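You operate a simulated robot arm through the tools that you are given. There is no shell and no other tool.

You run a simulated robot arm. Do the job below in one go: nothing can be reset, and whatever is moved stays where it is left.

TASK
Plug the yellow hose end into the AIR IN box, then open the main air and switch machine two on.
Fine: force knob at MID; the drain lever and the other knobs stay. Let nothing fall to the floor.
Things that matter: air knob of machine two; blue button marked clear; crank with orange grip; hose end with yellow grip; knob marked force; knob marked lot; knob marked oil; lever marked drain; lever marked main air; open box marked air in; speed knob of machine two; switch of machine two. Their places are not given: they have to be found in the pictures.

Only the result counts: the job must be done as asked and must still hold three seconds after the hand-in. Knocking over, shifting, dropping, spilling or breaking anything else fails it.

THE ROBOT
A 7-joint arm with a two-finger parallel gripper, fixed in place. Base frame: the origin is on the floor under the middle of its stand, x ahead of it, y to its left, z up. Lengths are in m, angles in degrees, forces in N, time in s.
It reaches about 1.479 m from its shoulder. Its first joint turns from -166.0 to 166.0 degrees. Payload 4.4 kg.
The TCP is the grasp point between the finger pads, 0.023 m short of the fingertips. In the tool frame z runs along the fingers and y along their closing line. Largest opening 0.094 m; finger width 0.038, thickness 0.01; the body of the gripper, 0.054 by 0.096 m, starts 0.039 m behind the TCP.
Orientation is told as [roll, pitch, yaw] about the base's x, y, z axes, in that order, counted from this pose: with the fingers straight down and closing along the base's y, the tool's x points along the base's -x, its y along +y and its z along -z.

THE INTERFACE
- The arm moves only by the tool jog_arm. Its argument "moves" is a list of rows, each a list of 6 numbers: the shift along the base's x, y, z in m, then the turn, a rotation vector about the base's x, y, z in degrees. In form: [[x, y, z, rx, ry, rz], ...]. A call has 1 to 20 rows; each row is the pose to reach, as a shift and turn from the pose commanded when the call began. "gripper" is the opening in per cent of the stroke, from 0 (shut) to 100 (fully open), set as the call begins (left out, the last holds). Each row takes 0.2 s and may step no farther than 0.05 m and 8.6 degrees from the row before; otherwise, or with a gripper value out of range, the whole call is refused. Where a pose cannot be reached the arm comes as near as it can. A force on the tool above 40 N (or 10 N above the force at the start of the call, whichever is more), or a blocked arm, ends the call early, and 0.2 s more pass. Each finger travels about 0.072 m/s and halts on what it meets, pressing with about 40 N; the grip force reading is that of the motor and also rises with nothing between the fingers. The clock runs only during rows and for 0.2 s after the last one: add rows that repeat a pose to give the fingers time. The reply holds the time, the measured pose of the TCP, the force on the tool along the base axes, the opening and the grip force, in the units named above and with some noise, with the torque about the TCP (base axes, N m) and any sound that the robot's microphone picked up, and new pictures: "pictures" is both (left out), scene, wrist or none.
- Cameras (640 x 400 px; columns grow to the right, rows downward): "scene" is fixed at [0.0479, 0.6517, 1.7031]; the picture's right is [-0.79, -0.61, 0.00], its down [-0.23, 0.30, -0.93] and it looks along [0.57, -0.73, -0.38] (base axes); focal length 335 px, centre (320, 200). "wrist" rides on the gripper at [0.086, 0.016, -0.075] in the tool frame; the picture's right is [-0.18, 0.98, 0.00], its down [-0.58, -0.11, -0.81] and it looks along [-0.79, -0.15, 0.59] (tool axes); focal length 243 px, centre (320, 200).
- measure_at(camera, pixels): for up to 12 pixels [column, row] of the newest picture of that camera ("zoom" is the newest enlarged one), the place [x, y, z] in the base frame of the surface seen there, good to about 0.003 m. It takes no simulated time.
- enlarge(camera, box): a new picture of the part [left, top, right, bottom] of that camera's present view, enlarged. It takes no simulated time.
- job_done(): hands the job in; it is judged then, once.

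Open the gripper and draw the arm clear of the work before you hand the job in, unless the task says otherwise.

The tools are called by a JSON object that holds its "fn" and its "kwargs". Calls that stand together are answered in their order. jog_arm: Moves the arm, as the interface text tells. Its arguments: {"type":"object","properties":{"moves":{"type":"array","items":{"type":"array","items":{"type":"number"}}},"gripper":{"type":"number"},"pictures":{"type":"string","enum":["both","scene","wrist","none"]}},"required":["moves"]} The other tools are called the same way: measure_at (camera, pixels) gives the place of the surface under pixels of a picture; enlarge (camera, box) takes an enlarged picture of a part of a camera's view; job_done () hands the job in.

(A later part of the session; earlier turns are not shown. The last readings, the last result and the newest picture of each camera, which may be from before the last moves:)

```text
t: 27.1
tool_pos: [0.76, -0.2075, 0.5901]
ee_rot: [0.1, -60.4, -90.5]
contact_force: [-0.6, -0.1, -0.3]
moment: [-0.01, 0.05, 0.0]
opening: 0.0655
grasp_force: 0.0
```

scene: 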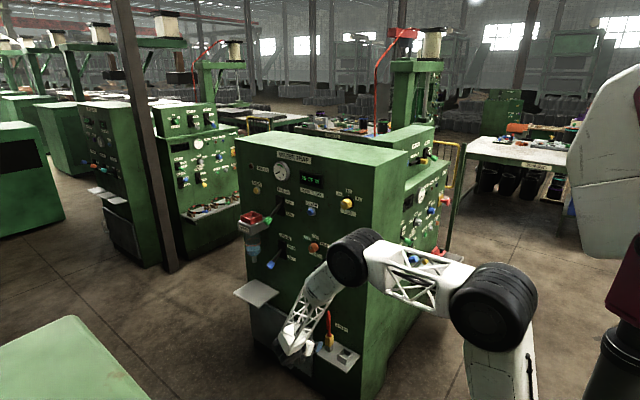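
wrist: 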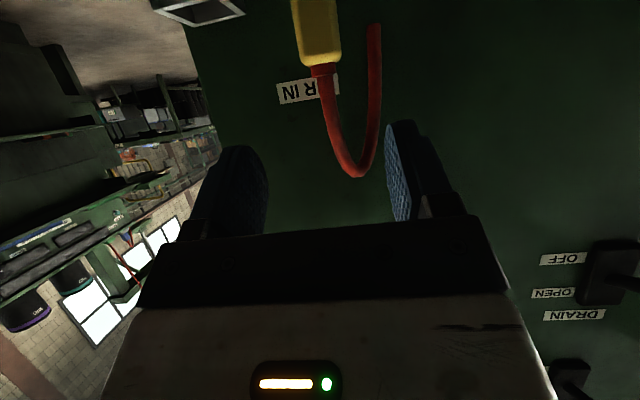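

The yellow grip shows at (318,35), roughly in line with the middle of the fingers. I measure its edges and the hose before closing in.

{"fn": "measure_at", "kwargs": {"camera": "wrist", "pixels": [[296, 20], [317, 20], [337, 20], [300, 45], [318, 45], [337, 45], [322, 65], [327, 90], [374, 60], [375, 110], [357, 172], [345, 150]]}}

{"fn": "enlarge", "kwargs": {"camera": "wrist", "box": [140, 0, 460, 200]}}

```text
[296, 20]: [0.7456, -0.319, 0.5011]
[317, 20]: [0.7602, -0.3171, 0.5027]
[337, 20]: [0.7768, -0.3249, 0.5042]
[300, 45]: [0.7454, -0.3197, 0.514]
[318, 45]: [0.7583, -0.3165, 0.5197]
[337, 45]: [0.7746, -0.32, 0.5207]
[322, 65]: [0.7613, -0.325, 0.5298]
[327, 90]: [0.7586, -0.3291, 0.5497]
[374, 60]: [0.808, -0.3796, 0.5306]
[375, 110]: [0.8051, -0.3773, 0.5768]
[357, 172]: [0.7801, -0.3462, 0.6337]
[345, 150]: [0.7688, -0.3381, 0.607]
```

```text
2.00 times, centred on (300, 100) of wrist
```

zoom: 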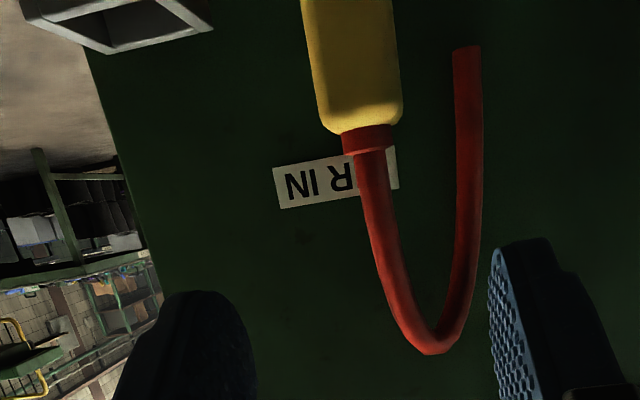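

The grip centre is x 0.760, y about -0.335, and the hose front stays at y -0.33, clear of the palm. I move in along the finger direction until the TCP is at the grip's centre, z 0.516.

{"fn": "jog_arm", "kwargs": {"moves": [[0, -0.032, -0.0185, 0, 0, 0], [0, -0.064, -0.037, 0, 0, 0], [0, -0.09, -0.052, 0, 0, 0], [0, -0.11, -0.0635, 0, 0, 0], [0, -0.1275, -0.074, 0, 0, 0], [0, -0.1275, -0.074, 0, 0, 0]], "gripper": 70}}

```text
t: 28.5
tool_pos: [0.7611, -0.3358, 0.5157]
ee_rot: [0.2, -60.1, -90.4]
contact_force: [-1.1, 0.7, -1.2]
moment: [0.01, 0.01, -0.01]
opening: 0.0659
grasp_force: 0.1
```

scene: 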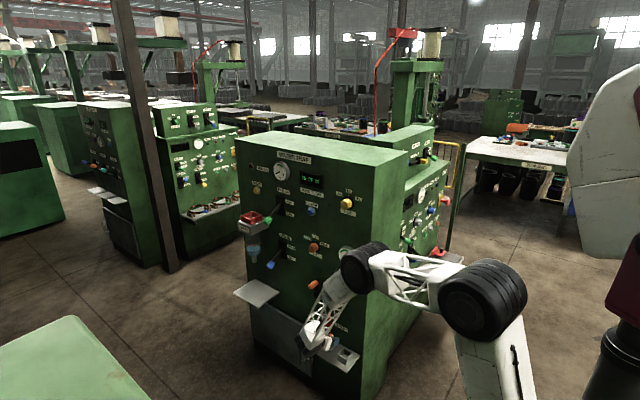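
wrist: 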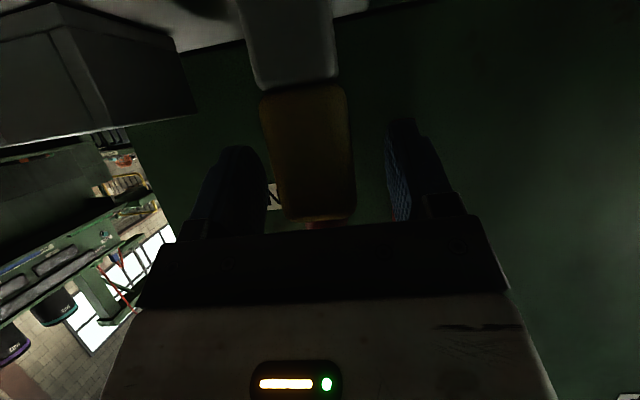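

The yellow grip sits between the pads at columns 262–355, with the grey plug below it at (290,45) and the box at upper left. I measure plug and box from here, then close.

{"fn": "measure_at", "kwargs": {"camera": "wrist", "pixels": [[258, 80], [292, 80], [330, 75], [252, 20], [290, 30], [328, 20], [275, 120], [342, 120], [60, 50], [115, 130], [185, 100], [20, 130]]}}

{"fn": "enlarge", "kwargs": {"camera": "wrist", "box": [0, 0, 420, 240]}}

{"fn": "enlarge", "kwargs": {"camera": "scene", "box": [280, 290, 380, 380]}}

```text
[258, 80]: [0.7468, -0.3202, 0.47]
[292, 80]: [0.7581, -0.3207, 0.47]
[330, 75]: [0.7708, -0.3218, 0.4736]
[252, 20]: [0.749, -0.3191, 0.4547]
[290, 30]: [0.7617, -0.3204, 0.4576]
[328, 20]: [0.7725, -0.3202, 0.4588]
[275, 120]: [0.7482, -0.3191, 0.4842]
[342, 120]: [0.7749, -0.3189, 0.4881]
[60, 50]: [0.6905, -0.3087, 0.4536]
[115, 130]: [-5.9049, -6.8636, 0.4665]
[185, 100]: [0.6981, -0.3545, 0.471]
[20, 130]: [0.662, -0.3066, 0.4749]
```

```text
1.52 times, centred on (210, 120) of wrist
```

zoom: 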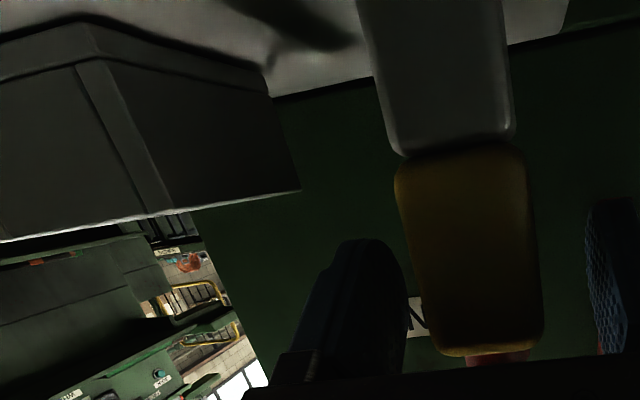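

```text
4.44 times, centred on (330, 335) of scene
```

zoom: 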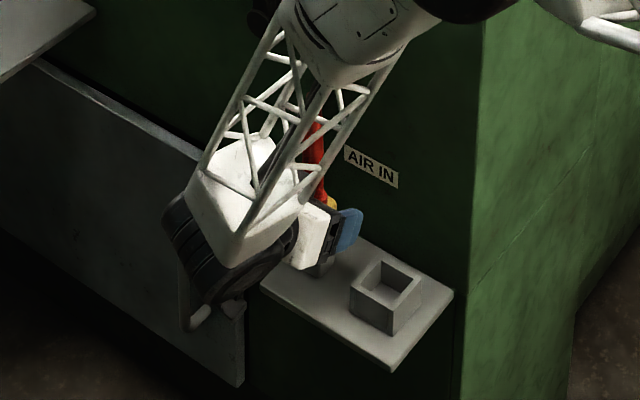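

The scene view shows the box free of obstruction now. I enlarge it further to measure its rim corners accurately.

{"fn": "enlarge", "kwargs": {"camera": "scene", "box": [330, 340, 386, 375]}}

```text
11.43 times, centred on (358, 358) of scene
```

zoom: 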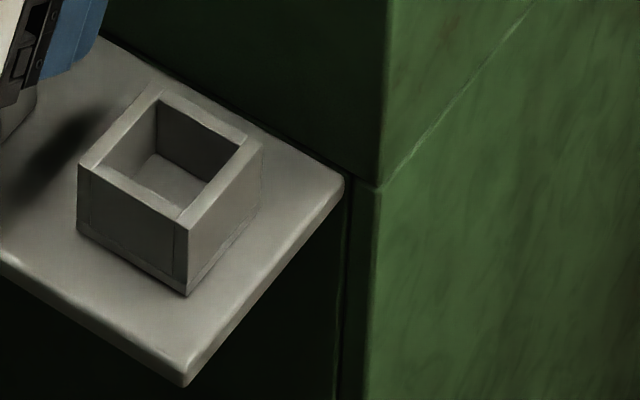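

The box rim is clear here: outer corners near (78,165), (158,85), (262,145), (188,225). I measure rim walls, corners and the floor.

{"fn": "measure_at", "kwargs": {"camera": "zoom", "pixels": [[136, 190], [207, 118], [122, 130], [220, 180], [84, 166], [159, 92], [256, 146], [188, 220], [175, 180], [160, 165], [205, 150], [140, 230]]}}

```text
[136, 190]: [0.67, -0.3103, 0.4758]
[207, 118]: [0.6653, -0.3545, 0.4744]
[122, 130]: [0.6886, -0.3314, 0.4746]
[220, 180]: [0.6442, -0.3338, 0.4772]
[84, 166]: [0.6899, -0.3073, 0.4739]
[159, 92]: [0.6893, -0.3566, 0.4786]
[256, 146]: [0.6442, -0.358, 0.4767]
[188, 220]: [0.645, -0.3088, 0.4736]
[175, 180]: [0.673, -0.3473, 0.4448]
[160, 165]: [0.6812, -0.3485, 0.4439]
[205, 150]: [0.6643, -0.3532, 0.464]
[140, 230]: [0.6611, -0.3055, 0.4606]
```

Scene readings put the box centre near (0.667, -0.333), the wrist readings near (0.672, -0.334), with its rim at z about 0.476; I will settle the difference with the plug above it. Now I close the fingers on the yellow grip.

{"fn": "jog_arm", "kwargs": {"moves": [[0, 0, 0, 0, 0, 0], [0, 0, 0, 0, 0, 0], [0, 0, 0, 0, 0, 0]], "gripper": 0, "pictures": "wrist"}}

```text
t: 29.3
tool_pos: [0.7606, -0.336, 0.5174]
ee_rot: [0.0, -60.3, -90.4]
contact_force: [2.0, -0.4, 0.1]
moment: [0.02, -0.01, -0.01]
opening: 0.0335
grasp_force: 39.9
```

wrist: 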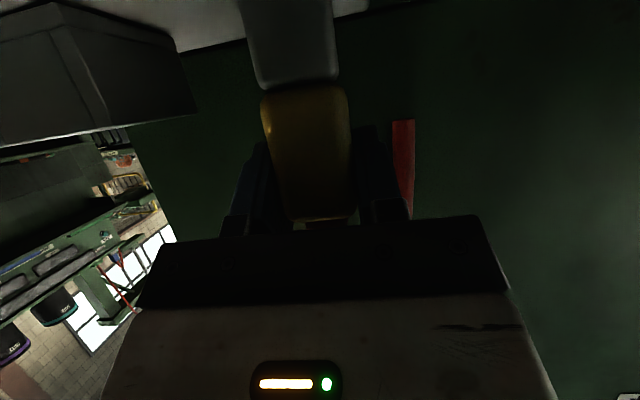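

The fingers hold the yellow grip at 0.0335 m opening with almost no side load. I lift it straight up 0.06 m.

{"fn": "jog_arm", "kwargs": {"moves": [[0, 0, 0.01, 0, 0, 0], [0, 0, 0.025, 0, 0, 0], [0, 0, 0.04, 0, 0, 0], [0, 0, 0.055, 0, 0, 0], [0, 0, 0.062, 0, 0, 0], [0, 0, 0.062, 0, 0, 0]], "gripper": 0}}

```text
t: 30.7
tool_pos: [0.7594, -0.3344, 0.5773]
ee_rot: [0.1, -60.1, -90.5]
contact_force: [0.1, -0.8, -1.3]
moment: [-0.01, -0.01, 0.0]
opening: 0.0336
grasp_force: 39.8
```

scene: 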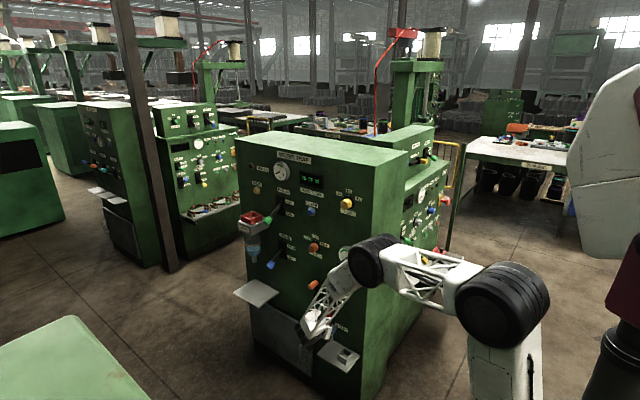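
wrist: 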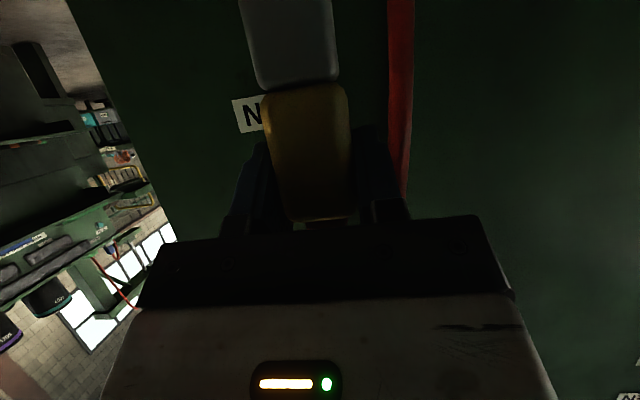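

The plug came up with the gripper and the hose follows. I carry it toward -x by 0.089 m to stand over the box.

{"fn": "jog_arm", "kwargs": {"moves": [[-0.02, 0, 0, 0, 0, 0], [-0.04, 0, 0, 0, 0, 0], [-0.06, 0, 0, 0, 0, 0], [-0.08, 0, 0, 0, 0, 0], [-0.089, 0, 0, 0, 0, 0], [-0.089, 0, 0, 0, 0, 0]], "gripper": 0}}

{"fn": "enlarge", "kwargs": {"camera": "scene", "box": [310, 320, 374, 375]}}

```text
t: 32.1
tool_pos: [0.6701, -0.3353, 0.5776]
ee_rot: [0.2, -60.2, -90.3]
contact_force: [-0.1, 1.0, -0.9]
moment: [0.02, 0.05, 0.01]
opening: 0.0333
grasp_force: 40.4
```

scene: 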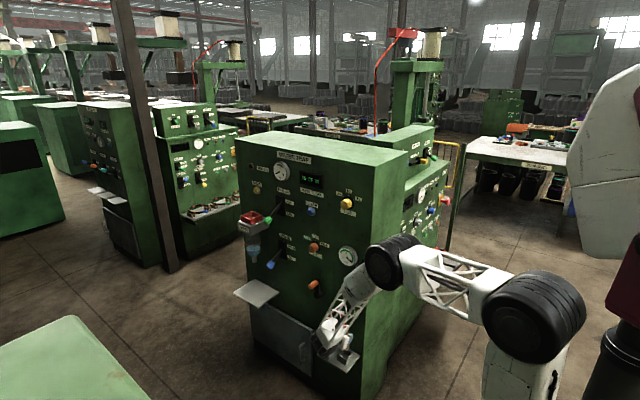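
wrist: 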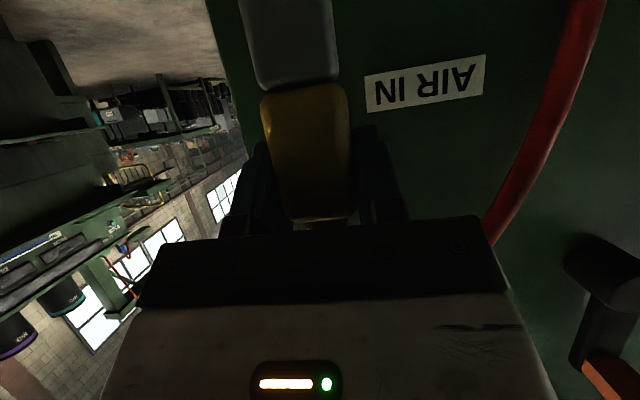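

```text
7.27 times, centred on (342, 348) of scene
```

zoom: 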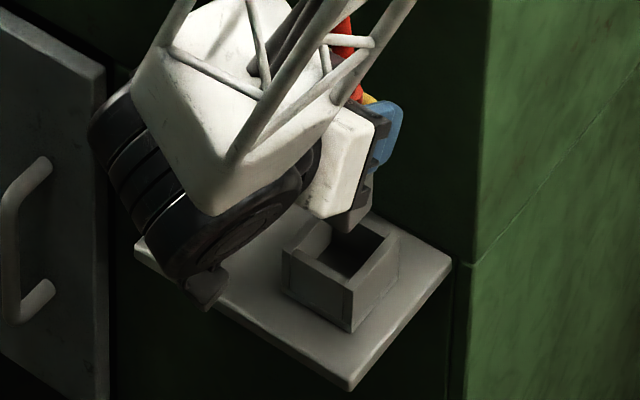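

The plug's lower end shows above the box opening at about (350,220) of the enlargement. I enlarge it more and measure plug and rim together in the same view.

{"fn": "enlarge", "kwargs": {"camera": "scene", "box": [330, 345, 370, 370]}}

{"fn": "measure_at", "kwargs": {"camera": "zoom", "pixels": [[320, 90], [340, 100], [360, 80], [300, 80], [255, 145], [420, 165], [340, 330], [190, 190], [445, 110], [330, 220], [390, 60], [280, 60]]}}

```text
16.00 times, centred on (350, 358) of scene
```

zoom: 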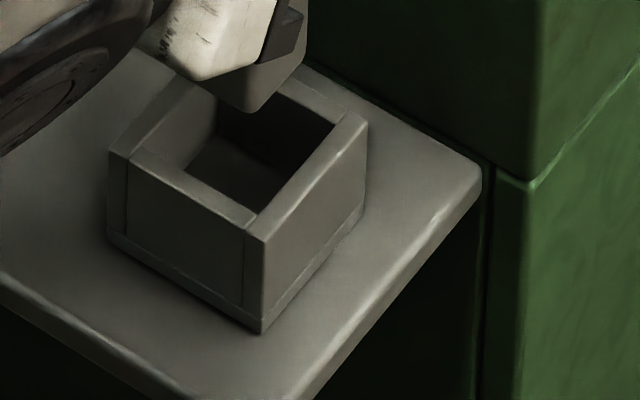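

```text
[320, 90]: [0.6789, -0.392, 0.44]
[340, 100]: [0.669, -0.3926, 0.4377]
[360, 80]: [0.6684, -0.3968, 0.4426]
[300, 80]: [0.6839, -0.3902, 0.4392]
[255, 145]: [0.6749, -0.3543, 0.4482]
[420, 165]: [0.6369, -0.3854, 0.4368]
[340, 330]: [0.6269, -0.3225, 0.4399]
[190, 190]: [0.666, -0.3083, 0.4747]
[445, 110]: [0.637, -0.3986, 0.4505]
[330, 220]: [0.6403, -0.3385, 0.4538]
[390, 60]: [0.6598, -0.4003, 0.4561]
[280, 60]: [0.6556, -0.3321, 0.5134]
```

The plug's -x face reads x 0.6556, matching the TCP (0.670) minus half its 0.029 m width, so both cameras agree. I sample more rim points in this view to fix the box's centre.

{"fn": "measure_at", "kwargs": {"camera": "zoom", "pixels": [[310, 178], [285, 207], [340, 147], [190, 188], [160, 172], [220, 205], [150, 122], [175, 98], [320, 108], [300, 95], [335, 118], [355, 122]]}}

{"fn": "measure_at", "kwargs": {"camera": "zoom", "pixels": [[245, 105], [255, 95], [235, 95], [270, 85], [225, 90], [120, 152], [262, 238], [360, 125], [245, 170], [240, 185], [290, 220], [185, 215]]}}

```text
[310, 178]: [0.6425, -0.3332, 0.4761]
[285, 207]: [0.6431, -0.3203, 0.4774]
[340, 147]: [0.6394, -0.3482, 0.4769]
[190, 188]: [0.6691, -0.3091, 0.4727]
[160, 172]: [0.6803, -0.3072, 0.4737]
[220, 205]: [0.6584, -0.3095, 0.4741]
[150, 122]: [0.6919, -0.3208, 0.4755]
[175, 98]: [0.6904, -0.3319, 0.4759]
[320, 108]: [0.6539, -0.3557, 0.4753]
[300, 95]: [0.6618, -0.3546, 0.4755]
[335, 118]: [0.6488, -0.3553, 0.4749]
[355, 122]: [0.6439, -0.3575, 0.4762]
```

```text
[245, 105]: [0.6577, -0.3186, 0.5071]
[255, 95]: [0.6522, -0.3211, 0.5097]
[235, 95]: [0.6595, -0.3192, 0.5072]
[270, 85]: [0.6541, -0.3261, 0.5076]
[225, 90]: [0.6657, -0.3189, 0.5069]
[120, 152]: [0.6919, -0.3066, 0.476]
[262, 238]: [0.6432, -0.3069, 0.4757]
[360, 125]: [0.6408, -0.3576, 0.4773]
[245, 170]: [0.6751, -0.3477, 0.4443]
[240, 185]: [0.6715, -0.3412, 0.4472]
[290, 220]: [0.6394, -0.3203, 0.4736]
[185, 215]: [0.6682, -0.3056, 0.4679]
```

The rim walls centre at x about 0.667–0.672, y -0.332, with roughly 7 mm clearance around the 29 mm plug, and the plug centre is near (0.669, -0.333). I lower it 0.052 m with a 1 mm shift to -x.

{"fn": "jog_arm", "kwargs": {"moves": [[-0.001, 0.001, 0, 0, 0, 0], [-0.001, 0.001, -0.012, 0, 0, 0], [-0.001, 0.001, -0.024, 0, 0, 0], [-0.001, 0.001, -0.034, 0, 0, 0], [-0.001, 0.001, -0.044, 0, 0, 0], [-0.001, 0.001, -0.052, 0, 0, 0], [-0.001, 0.001, -0.052, 0, 0, 0]], "gripper": 0}}

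{"fn": "enlarge", "kwargs": {"camera": "scene", "box": [325, 335, 373, 370]}}

```text
t: 33.7
tool_pos: [0.6704, -0.3346, 0.5267]
ee_rot: [0.1, -60.2, -90.5]
contact_force: [0.5, 0.8, -0.7]
moment: [0.0, -0.04, 0.02]
opening: 0.0336
grasp_force: 40.0
```

scene: 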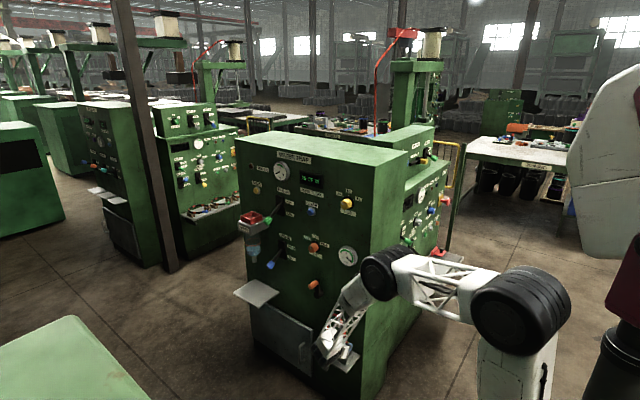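
wrist: 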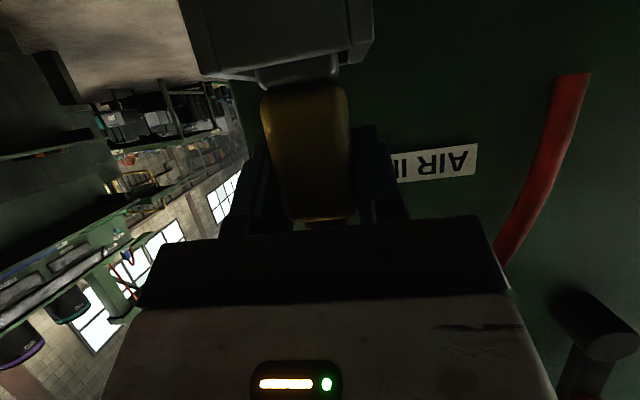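

```text
11.43 times, centred on (349, 352) of scene
```

zoom: 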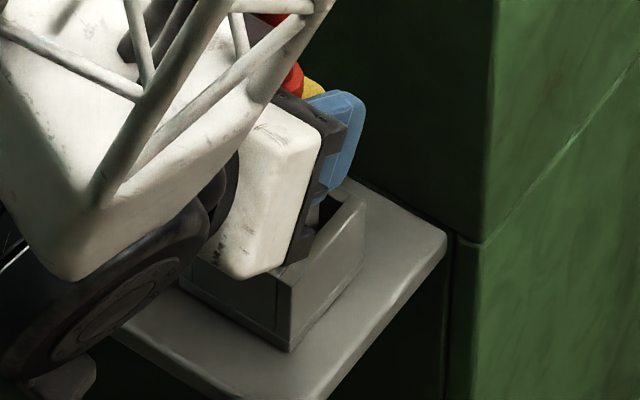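

The plug is in the box with no contact force; the wrist picture shows the box wall in front of the plug at (290,40). I lower in small steps until it seats.

{"fn": "jog_arm", "kwargs": {"moves": [[0, 0, -0.003, 0, 0, 0], [0, 0, -0.005, 0, 0, 0], [0, 0, -0.007, 0, 0, 0], [0, 0, -0.009, 0, 0, 0], [0, 0, -0.009, 0, 0, 0]], "gripper": 0, "pictures": "wrist"}}

```text
t: 34.9
tool_pos: [0.6726, -0.335, 0.5171]
ee_rot: [0.2, -60.3, -90.5]
contact_force: [0.6, -4.0, 28.2]
moment: [-0.18, 0.09, -0.02]
opening: 0.0338
grasp_force: 40.2
```

wrist: 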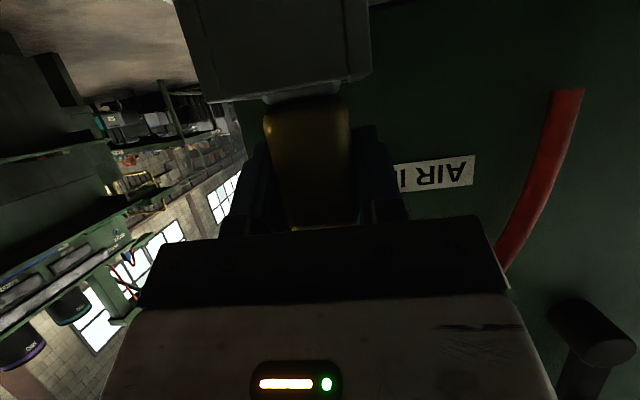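

The plug is seated: 28 N upward at TCP z 0.517. I ease up 1.5 mm, open the fingers moderately and wait.

{"fn": "jog_arm", "kwargs": {"moves": [[0, 0, 0.001, 0, 0, 0], [0, 0, 0.001, 0, 0, 0], [0, 0, 0.001, 0, 0, 0], [0, 0, 0.001, 0, 0, 0]], "gripper": 65, "pictures": "both"}}

```text
t: 35.9
tool_pos: [0.6701, -0.3335, 0.518]
ee_rot: [0.1, -60.3, -90.4]
contact_force: [-0.7, -0.2, 0.4]
moment: [0.01, -0.02, -0.01]
opening: 0.0611
grasp_force: 0.0
```

scene: 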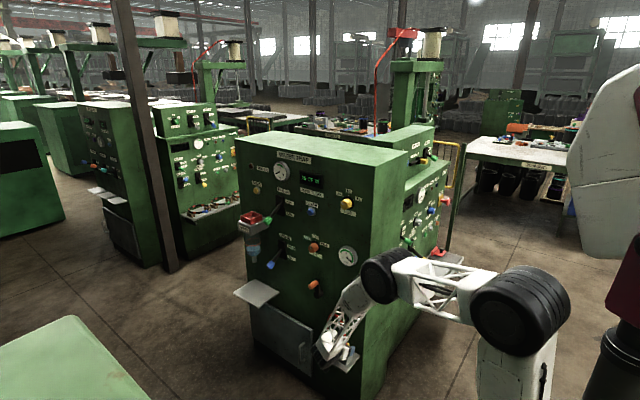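
wrist: 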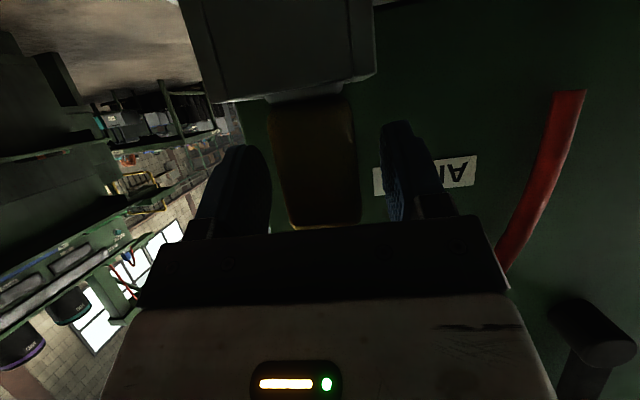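

The fingers are clear of the grip and the plug stands in the box. I withdraw straight along +y so neither the hose nor the rim is touched, then look back.

{"fn": "jog_arm", "kwargs": {"moves": [[0, 0.02, 0.002, 0, 0, 0], [0, 0.05, 0.004, 0, 0, 0], [0, 0.09, 0.01, 0, 0, 0], [0, 0.13, 0.03, 0, 0, 0], [0, 0.17, 0.05, 0, 0, 0], [0, 0.2, 0.08, 0, 0, 0]], "gripper": 65}}

{"fn": "enlarge", "kwargs": {"camera": "wrist", "box": [160, 0, 420, 170]}}

{"fn": "enlarge", "kwargs": {"camera": "scene", "box": [235, 135, 385, 390]}}

```text
t: 37.3
tool_pos: [0.6693, -0.1361, 0.597]
ee_rot: [0.0, -60.2, -90.3]
contact_force: [-0.4, 0.1, 0.0]
moment: [0.0, 0.0, 0.04]
opening: 0.061
grasp_force: 0.0
```

scene: 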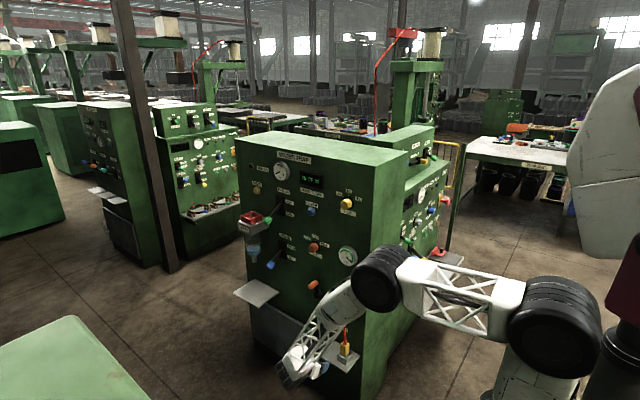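
wrist: 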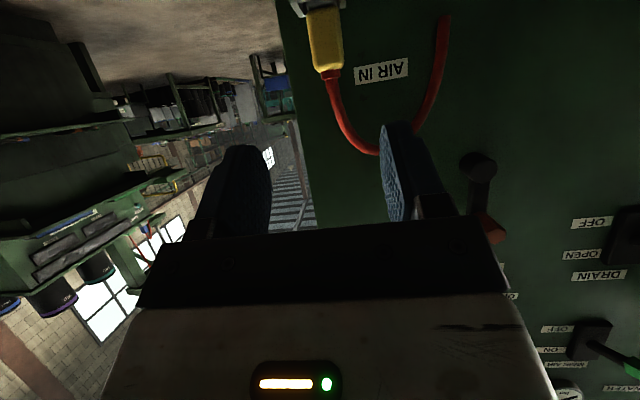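

```text
2.35 times, centred on (290, 85) of wrist
```

zoom: 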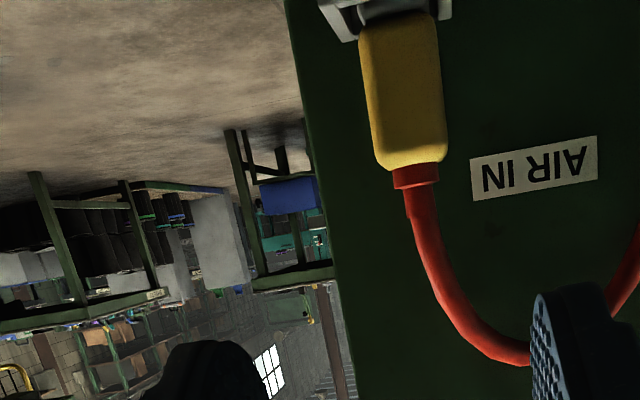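

```text
1.57 times, centred on (310, 262) of scene
```

zoom: 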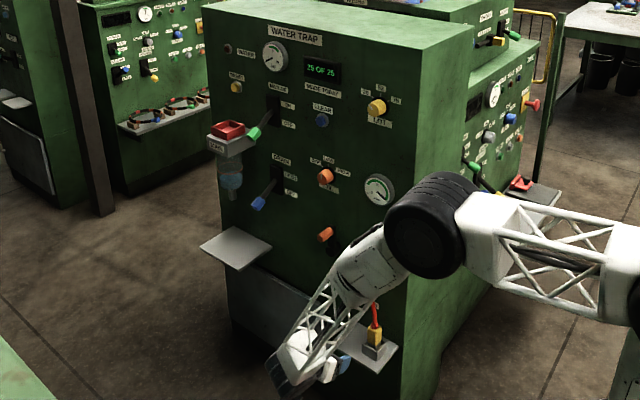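

The plug stands upright in the AIR IN box with the hose arching back to the panel. Next I go up in front of the panel and turn toward the MAIN AIR lever for a close look.

{"fn": "jog_arm", "kwargs": {"moves": [[0.01, 0.012, 0.042, 1.1, 0.35, 2.7], [0.02, 0.02, 0.085, 2.2, 0.7, 5.4], [0.03, 0.028, 0.128, 3.4, 1.06, 8.0], [0.04, 0.034, 0.171, 4.5, 1.4, 10.7], [0.05, 0.04, 0.214, 5.6, 1.76, 13.4], [0.06, 0.046, 0.257, 6.7, 2.1, 16.1], [0.07, 0.052, 0.3, 7.8, 2.5, 18.7], [0.08, 0.058, 0.343, 8.9, 2.8, 21.4], [0.09, 0.064, 0.386, 10.0, 3.2, 24.1], [0.1, 0.07, 0.429, 11.2, 3.5, 26.8], [0.11, 0.076, 0.472, 12.3, 3.9, 29.4], [0.12, 0.081, 0.515, 13.4, 4.2, 32.1], [0.131, 0.086, 0.553, 14.53, 4.58, 34.8], [0.131, 0.086, 0.553, 14.53, 4.58, 34.8]], "gripper": 0}}

```text
t: 40.3
tool_pos: [0.8019, -0.0483, 1.1513]
ee_rot: [0.0, -45.0, -55.2]
contact_force: [-0.3, 0.3, -0.8]
moment: [0.02, -0.02, 0.0]
opening: 0.0
grasp_force: 40.1
```

scene: 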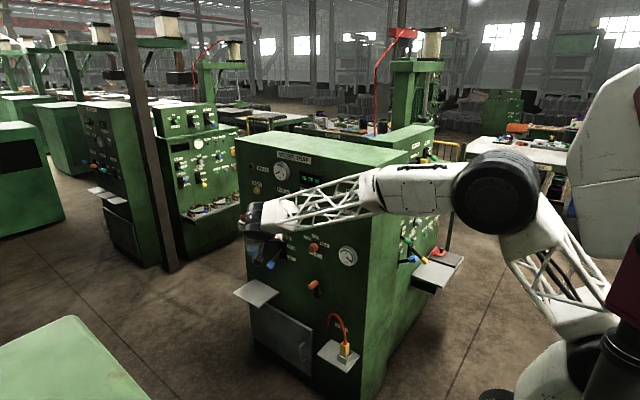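
wrist: 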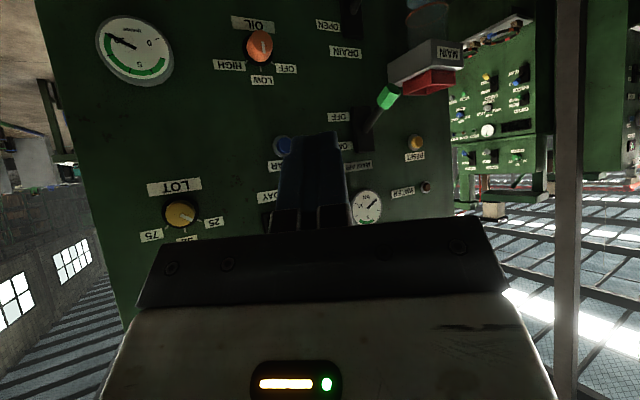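

The MAIN AIR lever shows at (388,97) with its base near (360,128), and the MAIN block at (425,65). I enlarge and measure these.

{"fn": "enlarge", "kwargs": {"camera": "wrist", "box": [310, 0, 480, 180]}}

{"fn": "measure_at", "kwargs": {"camera": "wrist", "pixels": [[388, 97], [392, 91], [383, 103], [376, 117], [370, 127], [358, 140], [360, 108], [340, 117], [395, 70], [430, 60], [455, 50], [425, 85]]}}

{"fn": "enlarge", "kwargs": {"camera": "scene", "box": [318, 305, 378, 375]}}

```text
2.22 times, centred on (395, 90) of wrist
```

zoom: 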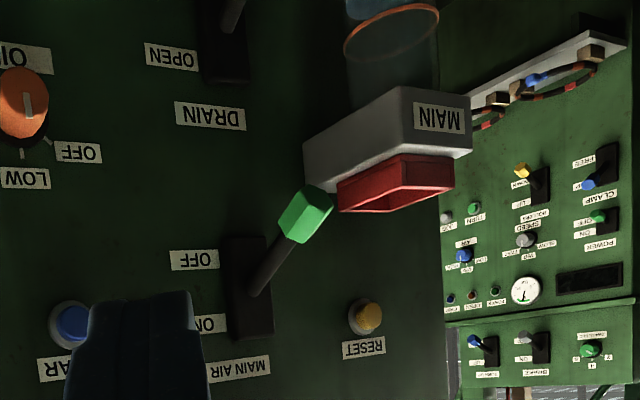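

```text
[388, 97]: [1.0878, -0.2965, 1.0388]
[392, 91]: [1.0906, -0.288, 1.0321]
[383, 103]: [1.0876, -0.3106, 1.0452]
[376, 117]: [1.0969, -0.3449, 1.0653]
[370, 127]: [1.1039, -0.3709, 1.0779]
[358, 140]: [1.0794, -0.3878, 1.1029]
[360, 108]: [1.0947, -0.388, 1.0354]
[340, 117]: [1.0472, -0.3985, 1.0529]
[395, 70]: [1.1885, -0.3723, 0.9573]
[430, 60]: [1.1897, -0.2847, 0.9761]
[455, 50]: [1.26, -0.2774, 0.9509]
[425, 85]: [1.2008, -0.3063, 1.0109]
```

```text
5.71 times, centred on (348, 340) of scene
```

zoom: 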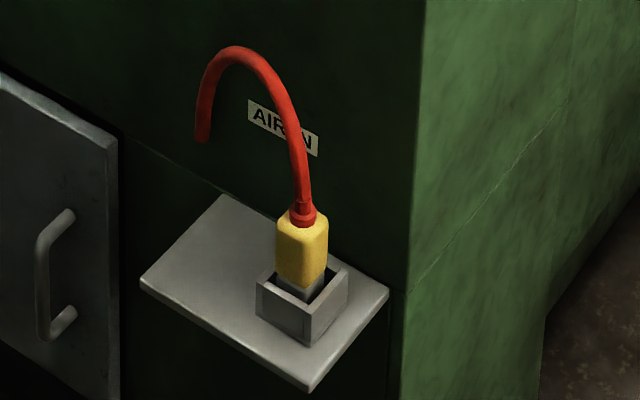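

The lever runs from about (1.10, -0.385, 1.085) outward and down to its handle at (1.09, -0.297, 1.038), and the MAIN block starts only at x 1.19. I bring the closed fingers level at z 0.985, pointing mostly +x, to a stand-off short of the handle.

{"fn": "jog_arm", "kwargs": {"moves": [[0.018, -0.028, -0.024, -3.97, -5.17, 4.74], [0.036, -0.056, -0.048, -7.94, -10.34, 9.49], [0.055, -0.09, -0.072, -11.9, -15.5, 14.2], [0.073, -0.122, -0.096, -15.9, -20.7, 19.0], [0.091, -0.155, -0.12, -19.9, -25.9, 23.7], [0.11, -0.187, -0.143, -23.8, -31.0, 28.5], [0.128, -0.219, -0.166, -27.8, -36.2, 33.2], [0.128, -0.219, -0.166, -27.8, -36.2, 33.2]], "gripper": 0}}

```text
t: 42.1
tool_pos: [0.9373, -0.2463, 0.9882]
ee_rot: [22.5, -89.7, -44.7]
contact_force: [-0.1, 0.5, -0.2]
moment: [0.03, 0.03, 0.03]
opening: 0.0001
grasp_force: 40.4
out of reach, approached as far as the arm can: row 7, 8
```

scene: 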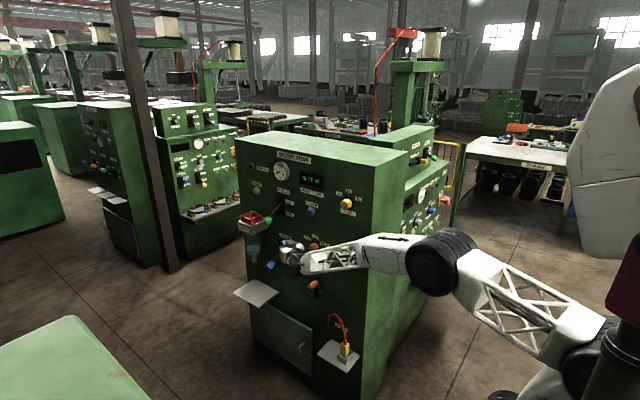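
wrist: 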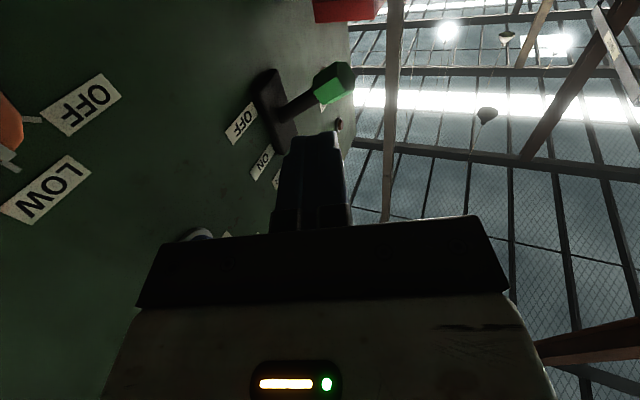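

The lever is visible at (300,95), but this level, sideways posture is at the edge of reach. I switch to gripping the handle from the front instead: I back away and turn to fingers pointing -y with a 30° downward tilt.

{"fn": "jog_arm", "kwargs": {"moves": [[0.007, 0.02, 0.015, 2.93, 1.98, -7.38], [0.014, 0.04, 0.03, 5.87, 3.96, -14.76], [0.021, 0.06, 0.045, 8.8, 5.93, -22.1], [0.028, 0.08, 0.06, 11.7, 7.9, -29.5], [0.035, 0.1, 0.075, 14.7, 9.9, -36.9], [0.042, 0.12, 0.09, 17.6, 11.9, -44.3], [0.049, 0.14, 0.105, 20.5, 13.8, -51.6], [0.056, 0.155, 0.12, 23.5, 15.8, -59.0], [0.063, 0.166, 0.132, 26.4, 17.8, -66.4], [0.063, 0.166, 0.132, 26.4, 17.8, -66.4]], "gripper": 100}}

```text
t: 44.3
tool_pos: [1.0005, -0.0808, 1.1183]
ee_rot: [2.0, -60.2, -90.3]
contact_force: [-0.3, -0.8, 0.8]
moment: [0.02, 0.0, 0.02]
opening: 0.0938
grasp_force: 0.1
```

scene: 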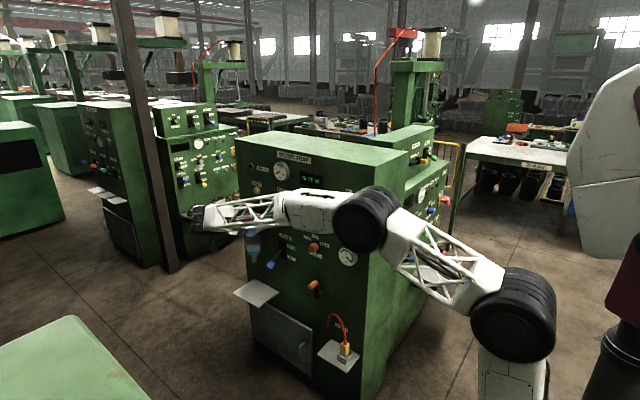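
wrist: 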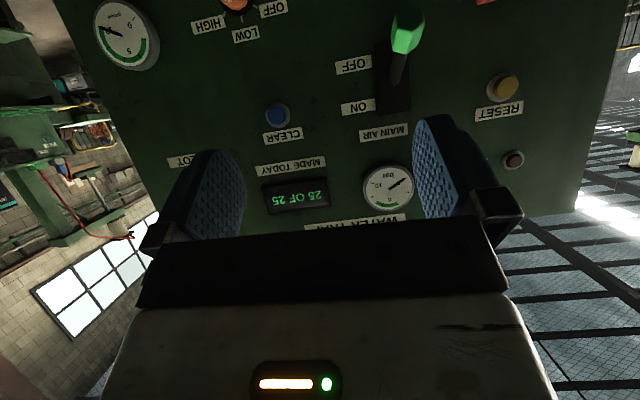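

The posture is reachable, and the main-air handle is at (405,35) in the wrist picture. I measure it once more here.

{"fn": "measure_at", "kwargs": {"camera": "wrist", "pixels": [[394, 35], [405, 35], [418, 35], [403, 48], [407, 22], [398, 65], [395, 80], [390, 100], [382, 60], [412, 70], [393, 60], [480, 3]]}}

{"fn": "enlarge", "kwargs": {"camera": "wrist", "box": [330, 0, 530, 130]}}

```text
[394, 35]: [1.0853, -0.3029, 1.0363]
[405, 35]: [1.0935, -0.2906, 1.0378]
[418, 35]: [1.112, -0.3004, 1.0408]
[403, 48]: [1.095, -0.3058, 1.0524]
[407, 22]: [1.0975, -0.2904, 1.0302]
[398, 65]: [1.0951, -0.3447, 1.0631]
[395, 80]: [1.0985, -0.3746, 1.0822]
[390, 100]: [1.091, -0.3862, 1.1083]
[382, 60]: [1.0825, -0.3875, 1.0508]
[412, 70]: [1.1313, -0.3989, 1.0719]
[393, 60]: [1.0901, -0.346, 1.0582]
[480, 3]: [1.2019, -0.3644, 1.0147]
```

```text
3.08 times, centred on (430, 65) of wrist
```

zoom: 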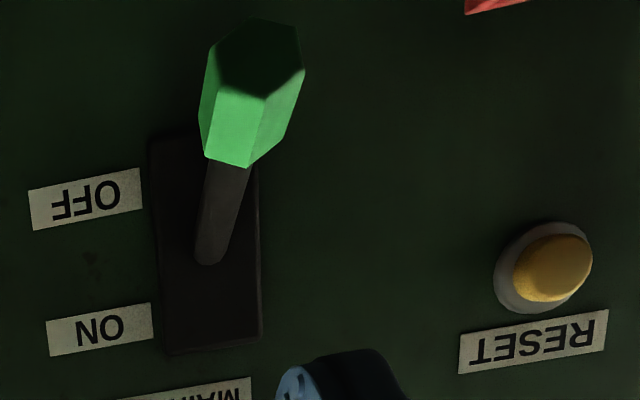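

The handle is centred at about (1.098, -0.302, 1.040), 27 mm thick, and the lever pivots near (y -0.386, z 1.085) with ON above. I move to the pre-grasp point straight in front and above it.

{"fn": "jog_arm", "kwargs": {"moves": [[0.033, -0.03, 0, 0, 0, 0], [0.066, -0.06, 0, 0, 0, 0], [0.0975, -0.09, -0.003, 0, 0, 0], [0.0975, -0.125, -0.0215, 0, 0, 0], [0.0975, -0.16, -0.0415, 0, 0, 0], [0.0975, -0.16, -0.0415, 0, 0, 0]], "gripper": 80}}

```text
t: 45.7
tool_pos: [1.0968, -0.2418, 1.0787]
ee_rot: [2.1, -60.1, -90.4]
contact_force: [0.1, -0.2, -0.2]
moment: [-0.03, 0.02, -0.03]
opening: 0.0753
grasp_force: 0.0
```

scene: 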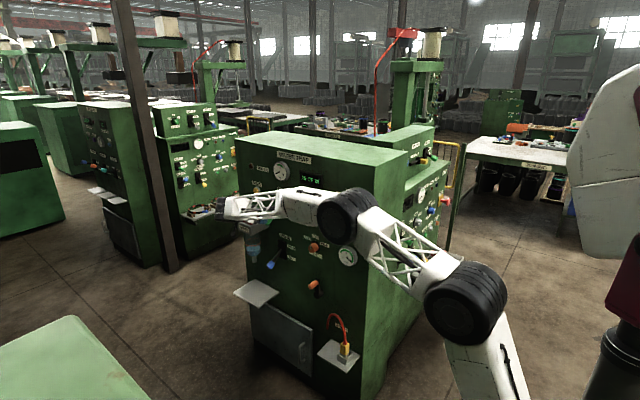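
wrist: 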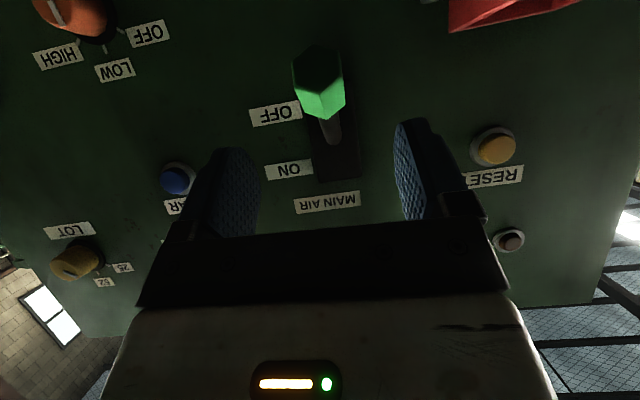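

The handle at (320,80) is centred between the fingers. I move in the last 7 cm so it sits between the pads.

{"fn": "jog_arm", "kwargs": {"moves": [[0, -0.02, -0.013, 0, 0, 0], [0.0005, -0.04, -0.026, 0, 0, 0], [0.001, -0.059, -0.038, 0, 0, 0], [0.001, -0.059, -0.038, 0, 0, 0]], "gripper": 80, "pictures": "wrist"}}

```text
t: 46.7
tool_pos: [1.0984, -0.301, 1.0406]
ee_rot: [2.0, -60.0, -90.4]
contact_force: [0.5, 0.2, 0.0]
moment: [0.06, -0.01, 0.02]
opening: 0.0754
grasp_force: 0.0
```

wrist: 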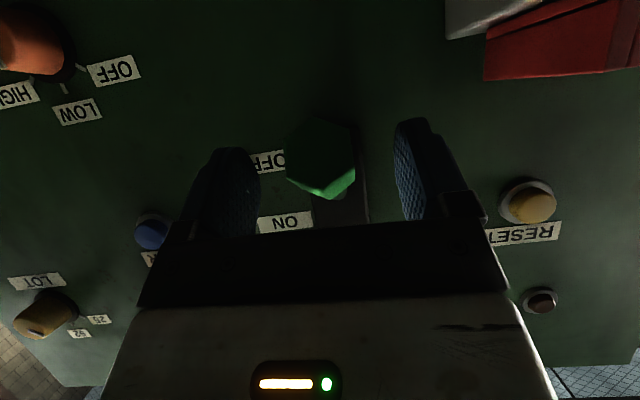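

The handle sits between the pads at (320,160). I close on it.

{"fn": "jog_arm", "kwargs": {"moves": [[0, 0, 0, 0, 0, 0], [0, 0, 0, 0, 0, 0], [0, 0, 0, 0, 0, 0], [0, 0, 0, 0, 0, 0]], "gripper": 0, "pictures": "wrist"}}

```text
t: 47.4
tool_pos: [1.098, -0.2998, 1.0419]
ee_rot: [2.4, -60.0, -90.4]
contact_force: [19.4, -3.7, -5.6]
moment: [0.55, -0.3, -0.28]
opening: 0.034
grasp_force: 44.3
stopped in row 3: the force on the tool passed its limit at 46 N (the readings are from after the stop); the commanded pose is now the measured one
```

wrist: 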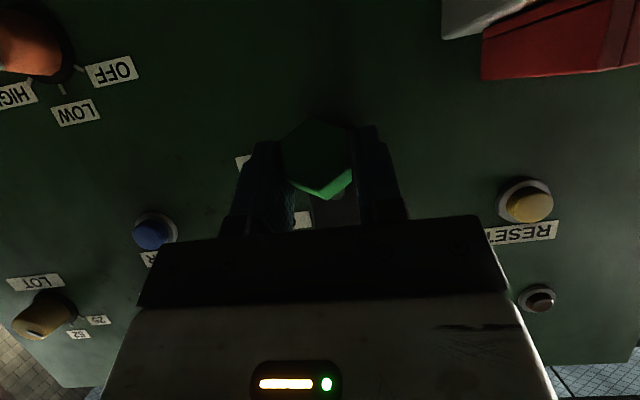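

The handle is gripped at 0.034 m opening with about 19 N sideways, so I ease 1 mm toward +x. Then I raise it along the first part of its arc.

{"fn": "jog_arm", "kwargs": {"moves": [[0.001, 0, 0, 0, 0, 0], [0.001, 0.003, 0.006, 0, 0, 0], [0.001, 0.0055, 0.0123, 0, 0, 0], [0.001, 0.008, 0.02, 0, 0, 0], [0.001, 0.0099, 0.0287, 0, 0, 0]], "gripper": 0, "pictures": "wrist"}}

```text
t: 48.6
tool_pos: [1.0992, -0.2891, 1.0701]
ee_rot: [2.3, -60.1, -90.4]
contact_force: [-29.8, 3.3, -15.6]
moment: [1.33, -0.21, -1.48]
opening: 0.0339
grasp_force: 44.6
```

wrist: 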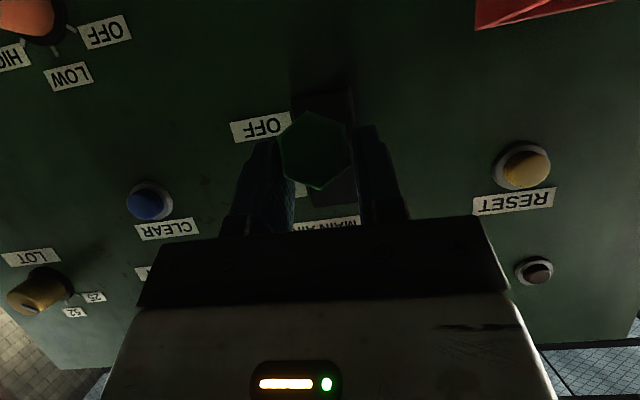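

The handle follows (now at the OFF/ON middle), but there is -30 N along x, so I ease back 0.7 mm. I continue up the arc to the ON side.

{"fn": "jog_arm", "kwargs": {"moves": [[-0.0007, 0, 0, 0, 0, 0], [-0.0007, 0.001, 0.008, 0, 0, 0], [-0.0007, 0.0015, 0.0168, 0, 0, 0], [-0.0007, 0.001, 0.025, 0, 0, 0], [-0.0007, 0, 0.0336, 0, 0, 0], [-0.0007, -0.002, 0.042, 0, 0, 0], [-0.0007, -0.0044, 0.05, 0, 0, 0], [-0.0007, -0.007, 0.056, 0, 0, 0]], "gripper": 0}}

```text
t: 50.4
tool_pos: [1.0987, -0.2976, 1.1262]
ee_rot: [2.3, -60.1, -90.5]
contact_force: [-25.4, 16.1, -8.6]
moment: [1.51, 0.63, -0.77]
opening: 0.034
grasp_force: 45.5
```

scene: 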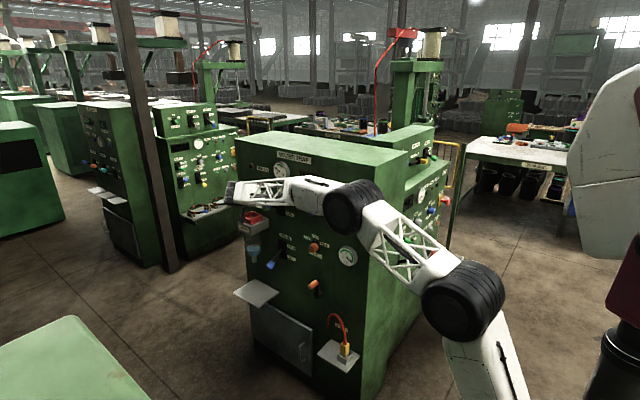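
wrist: 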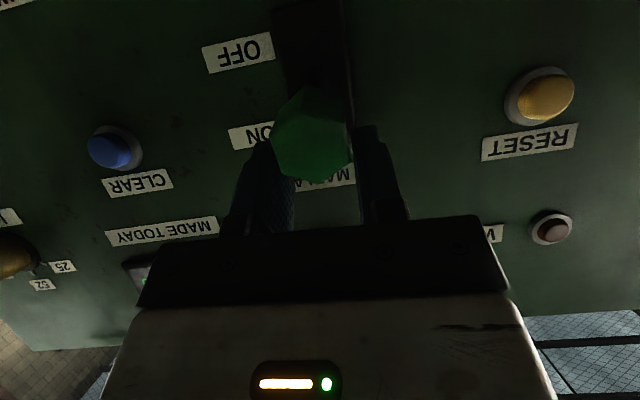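

The handle has risen next to ON. I ease x back 0.8 mm and push on a little further along the arc until it meets its stop.

{"fn": "jog_arm", "kwargs": {"moves": [[-0.0008, -0.001, 0, 0, 0, 0], [-0.0008, -0.0035, 0.005, 0, 0, 0], [-0.0008, -0.0065, 0.01, 0, 0, 0], [-0.0008, -0.01, 0.015, 0, 0, 0]], "gripper": 0}}

```text
t: 51.4
tool_pos: [1.0994, -0.3059, 1.1431]
ee_rot: [2.6, -60.3, -90.6]
contact_force: [20.2, 13.0, 2.5]
moment: [0.78, -0.11, -0.68]
opening: 0.0336
grasp_force: 44.7
```

scene: 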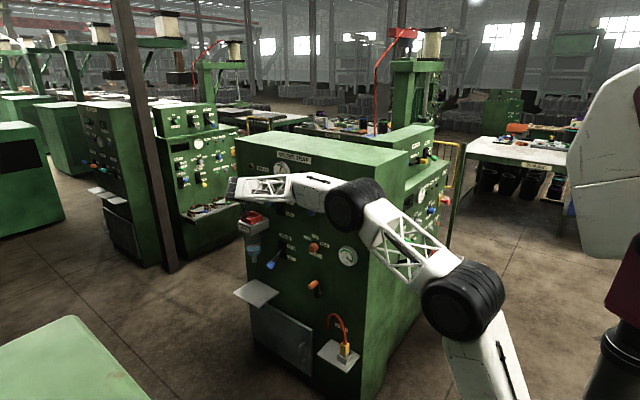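
wrist: 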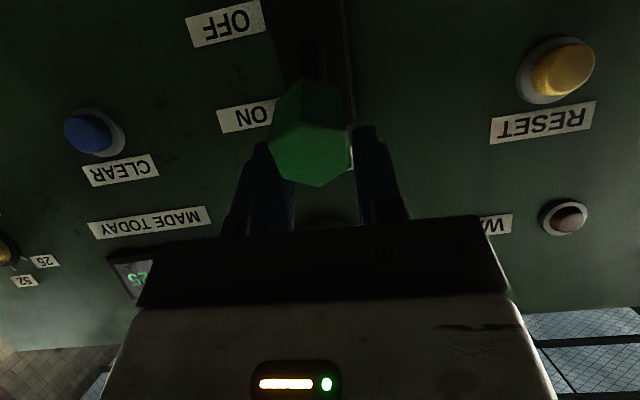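

The TCP is now at about +36° on the arc with the handle beside ON. I open the gripper, back off along the tool axis and look at the lever and the gauge.

{"fn": "jog_arm", "kwargs": {"moves": [[0, 0, 0, 0, 0, 0], [0, 0, 0, 0, 0, 0], [0, 0, 0, 0, 0, 0], [0, 0.017, 0.01, 0, 0, 0], [0, 0.043, 0.025, 0, 0, 0], [0, 0.08, 0.035, 0, 0, 0], [0, 0.12, 0.035, 0, 0, 0], [0, 0.16, 0.035, 0, 0, 0], [0, 0.2, 0.035, 0, 0, 0]], "gripper": 80}}

{"fn": "enlarge", "kwargs": {"camera": "wrist", "box": [120, 0, 440, 220]}}

{"fn": "enlarge", "kwargs": {"camera": "scene", "box": [232, 140, 332, 280]}}

```text
t: 53.4
tool_pos: [1.0977, -0.1093, 1.1784]
ee_rot: [2.4, -60.2, -90.5]
contact_force: [0.0, -0.1, 0.5]
moment: [0.0, 0.02, -0.03]
opening: 0.0753
grasp_force: 0.1
```

scene: 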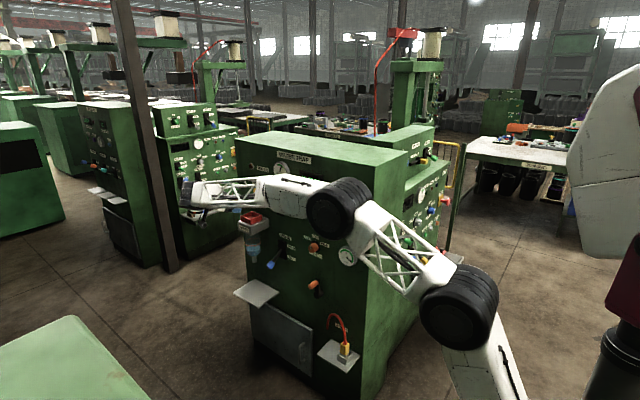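
wrist: 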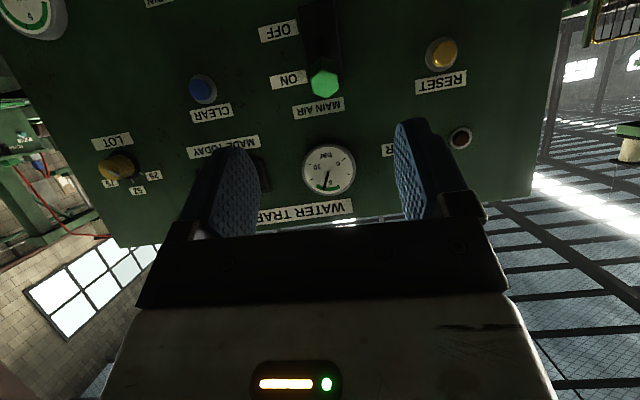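

```text
1.82 times, centred on (280, 110) of wrist
```

zoom: 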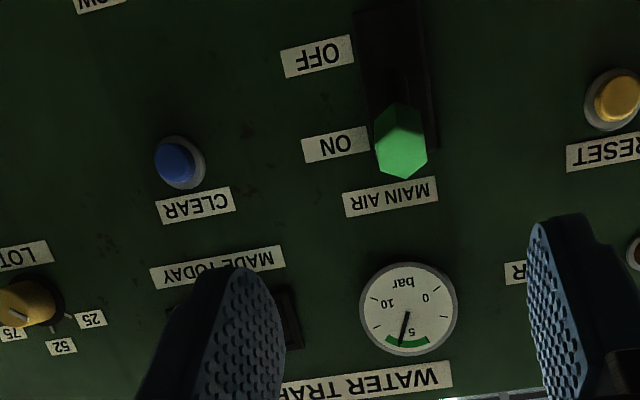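

```text
2.86 times, centred on (282, 210) of scene
```

zoom: 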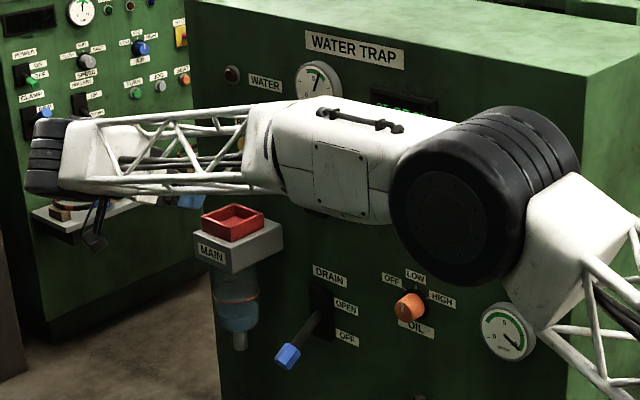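

The MAIN AIR lever now stands at ON and the bar gauge reads in its green zone; the drain lever and oil knob are unchanged. I back away, up and toward the robot, bringing the fingers down, for the trip to machine two.

{"fn": "jog_arm", "kwargs": {"moves": [[-0.03, 0.02, 0.018, 6, 0, 0], [-0.065, 0.037, 0.04, 12, 0, 0], [-0.1, 0.05, 0.062, 18, 0, 0], [-0.135, 0.063, 0.084, 24, 0, 0], [-0.17, 0.076, 0.106, 30, 0, 0], [-0.205, 0.089, 0.128, 36, 0, 0], [-0.24, 0.102, 0.15, 42, 0, 0], [-0.275, 0.115, 0.172, 48, 0, 0], [-0.31, 0.13, 0.194, 54, 0, 0], [-0.346, 0.144, 0.216, 60, 0, 0], [-0.346, 0.144, 0.216, 60, 0, 0]], "gripper": 80, "pictures": "scene"}}

{"fn": "enlarge", "kwargs": {"camera": "scene", "box": [232, 135, 382, 225]}}

```text
t: 55.8
tool_pos: [0.7533, 0.0369, 1.3919]
ee_rot: [1.9, -0.2, -90.2]
contact_force: [0.2, -0.3, 0.3]
moment: [-0.01, -0.02, -0.03]
opening: 0.0753
grasp_force: 0.0
```

scene: 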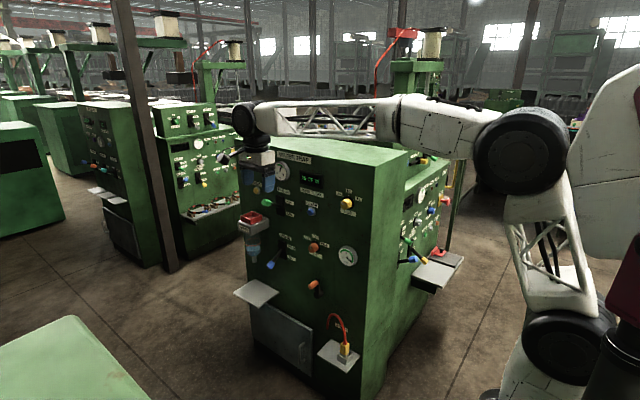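

```text
4.27 times, centred on (307, 180) of scene
```

zoom: 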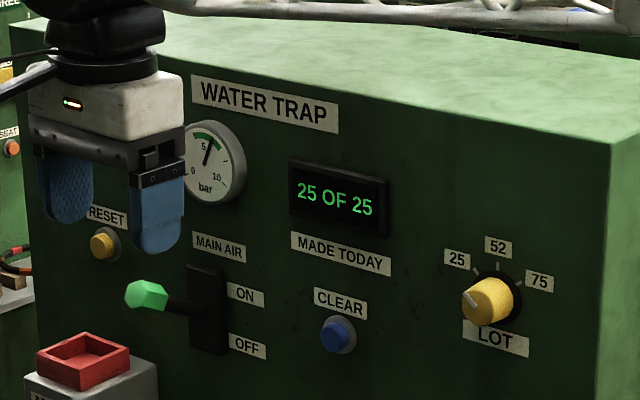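

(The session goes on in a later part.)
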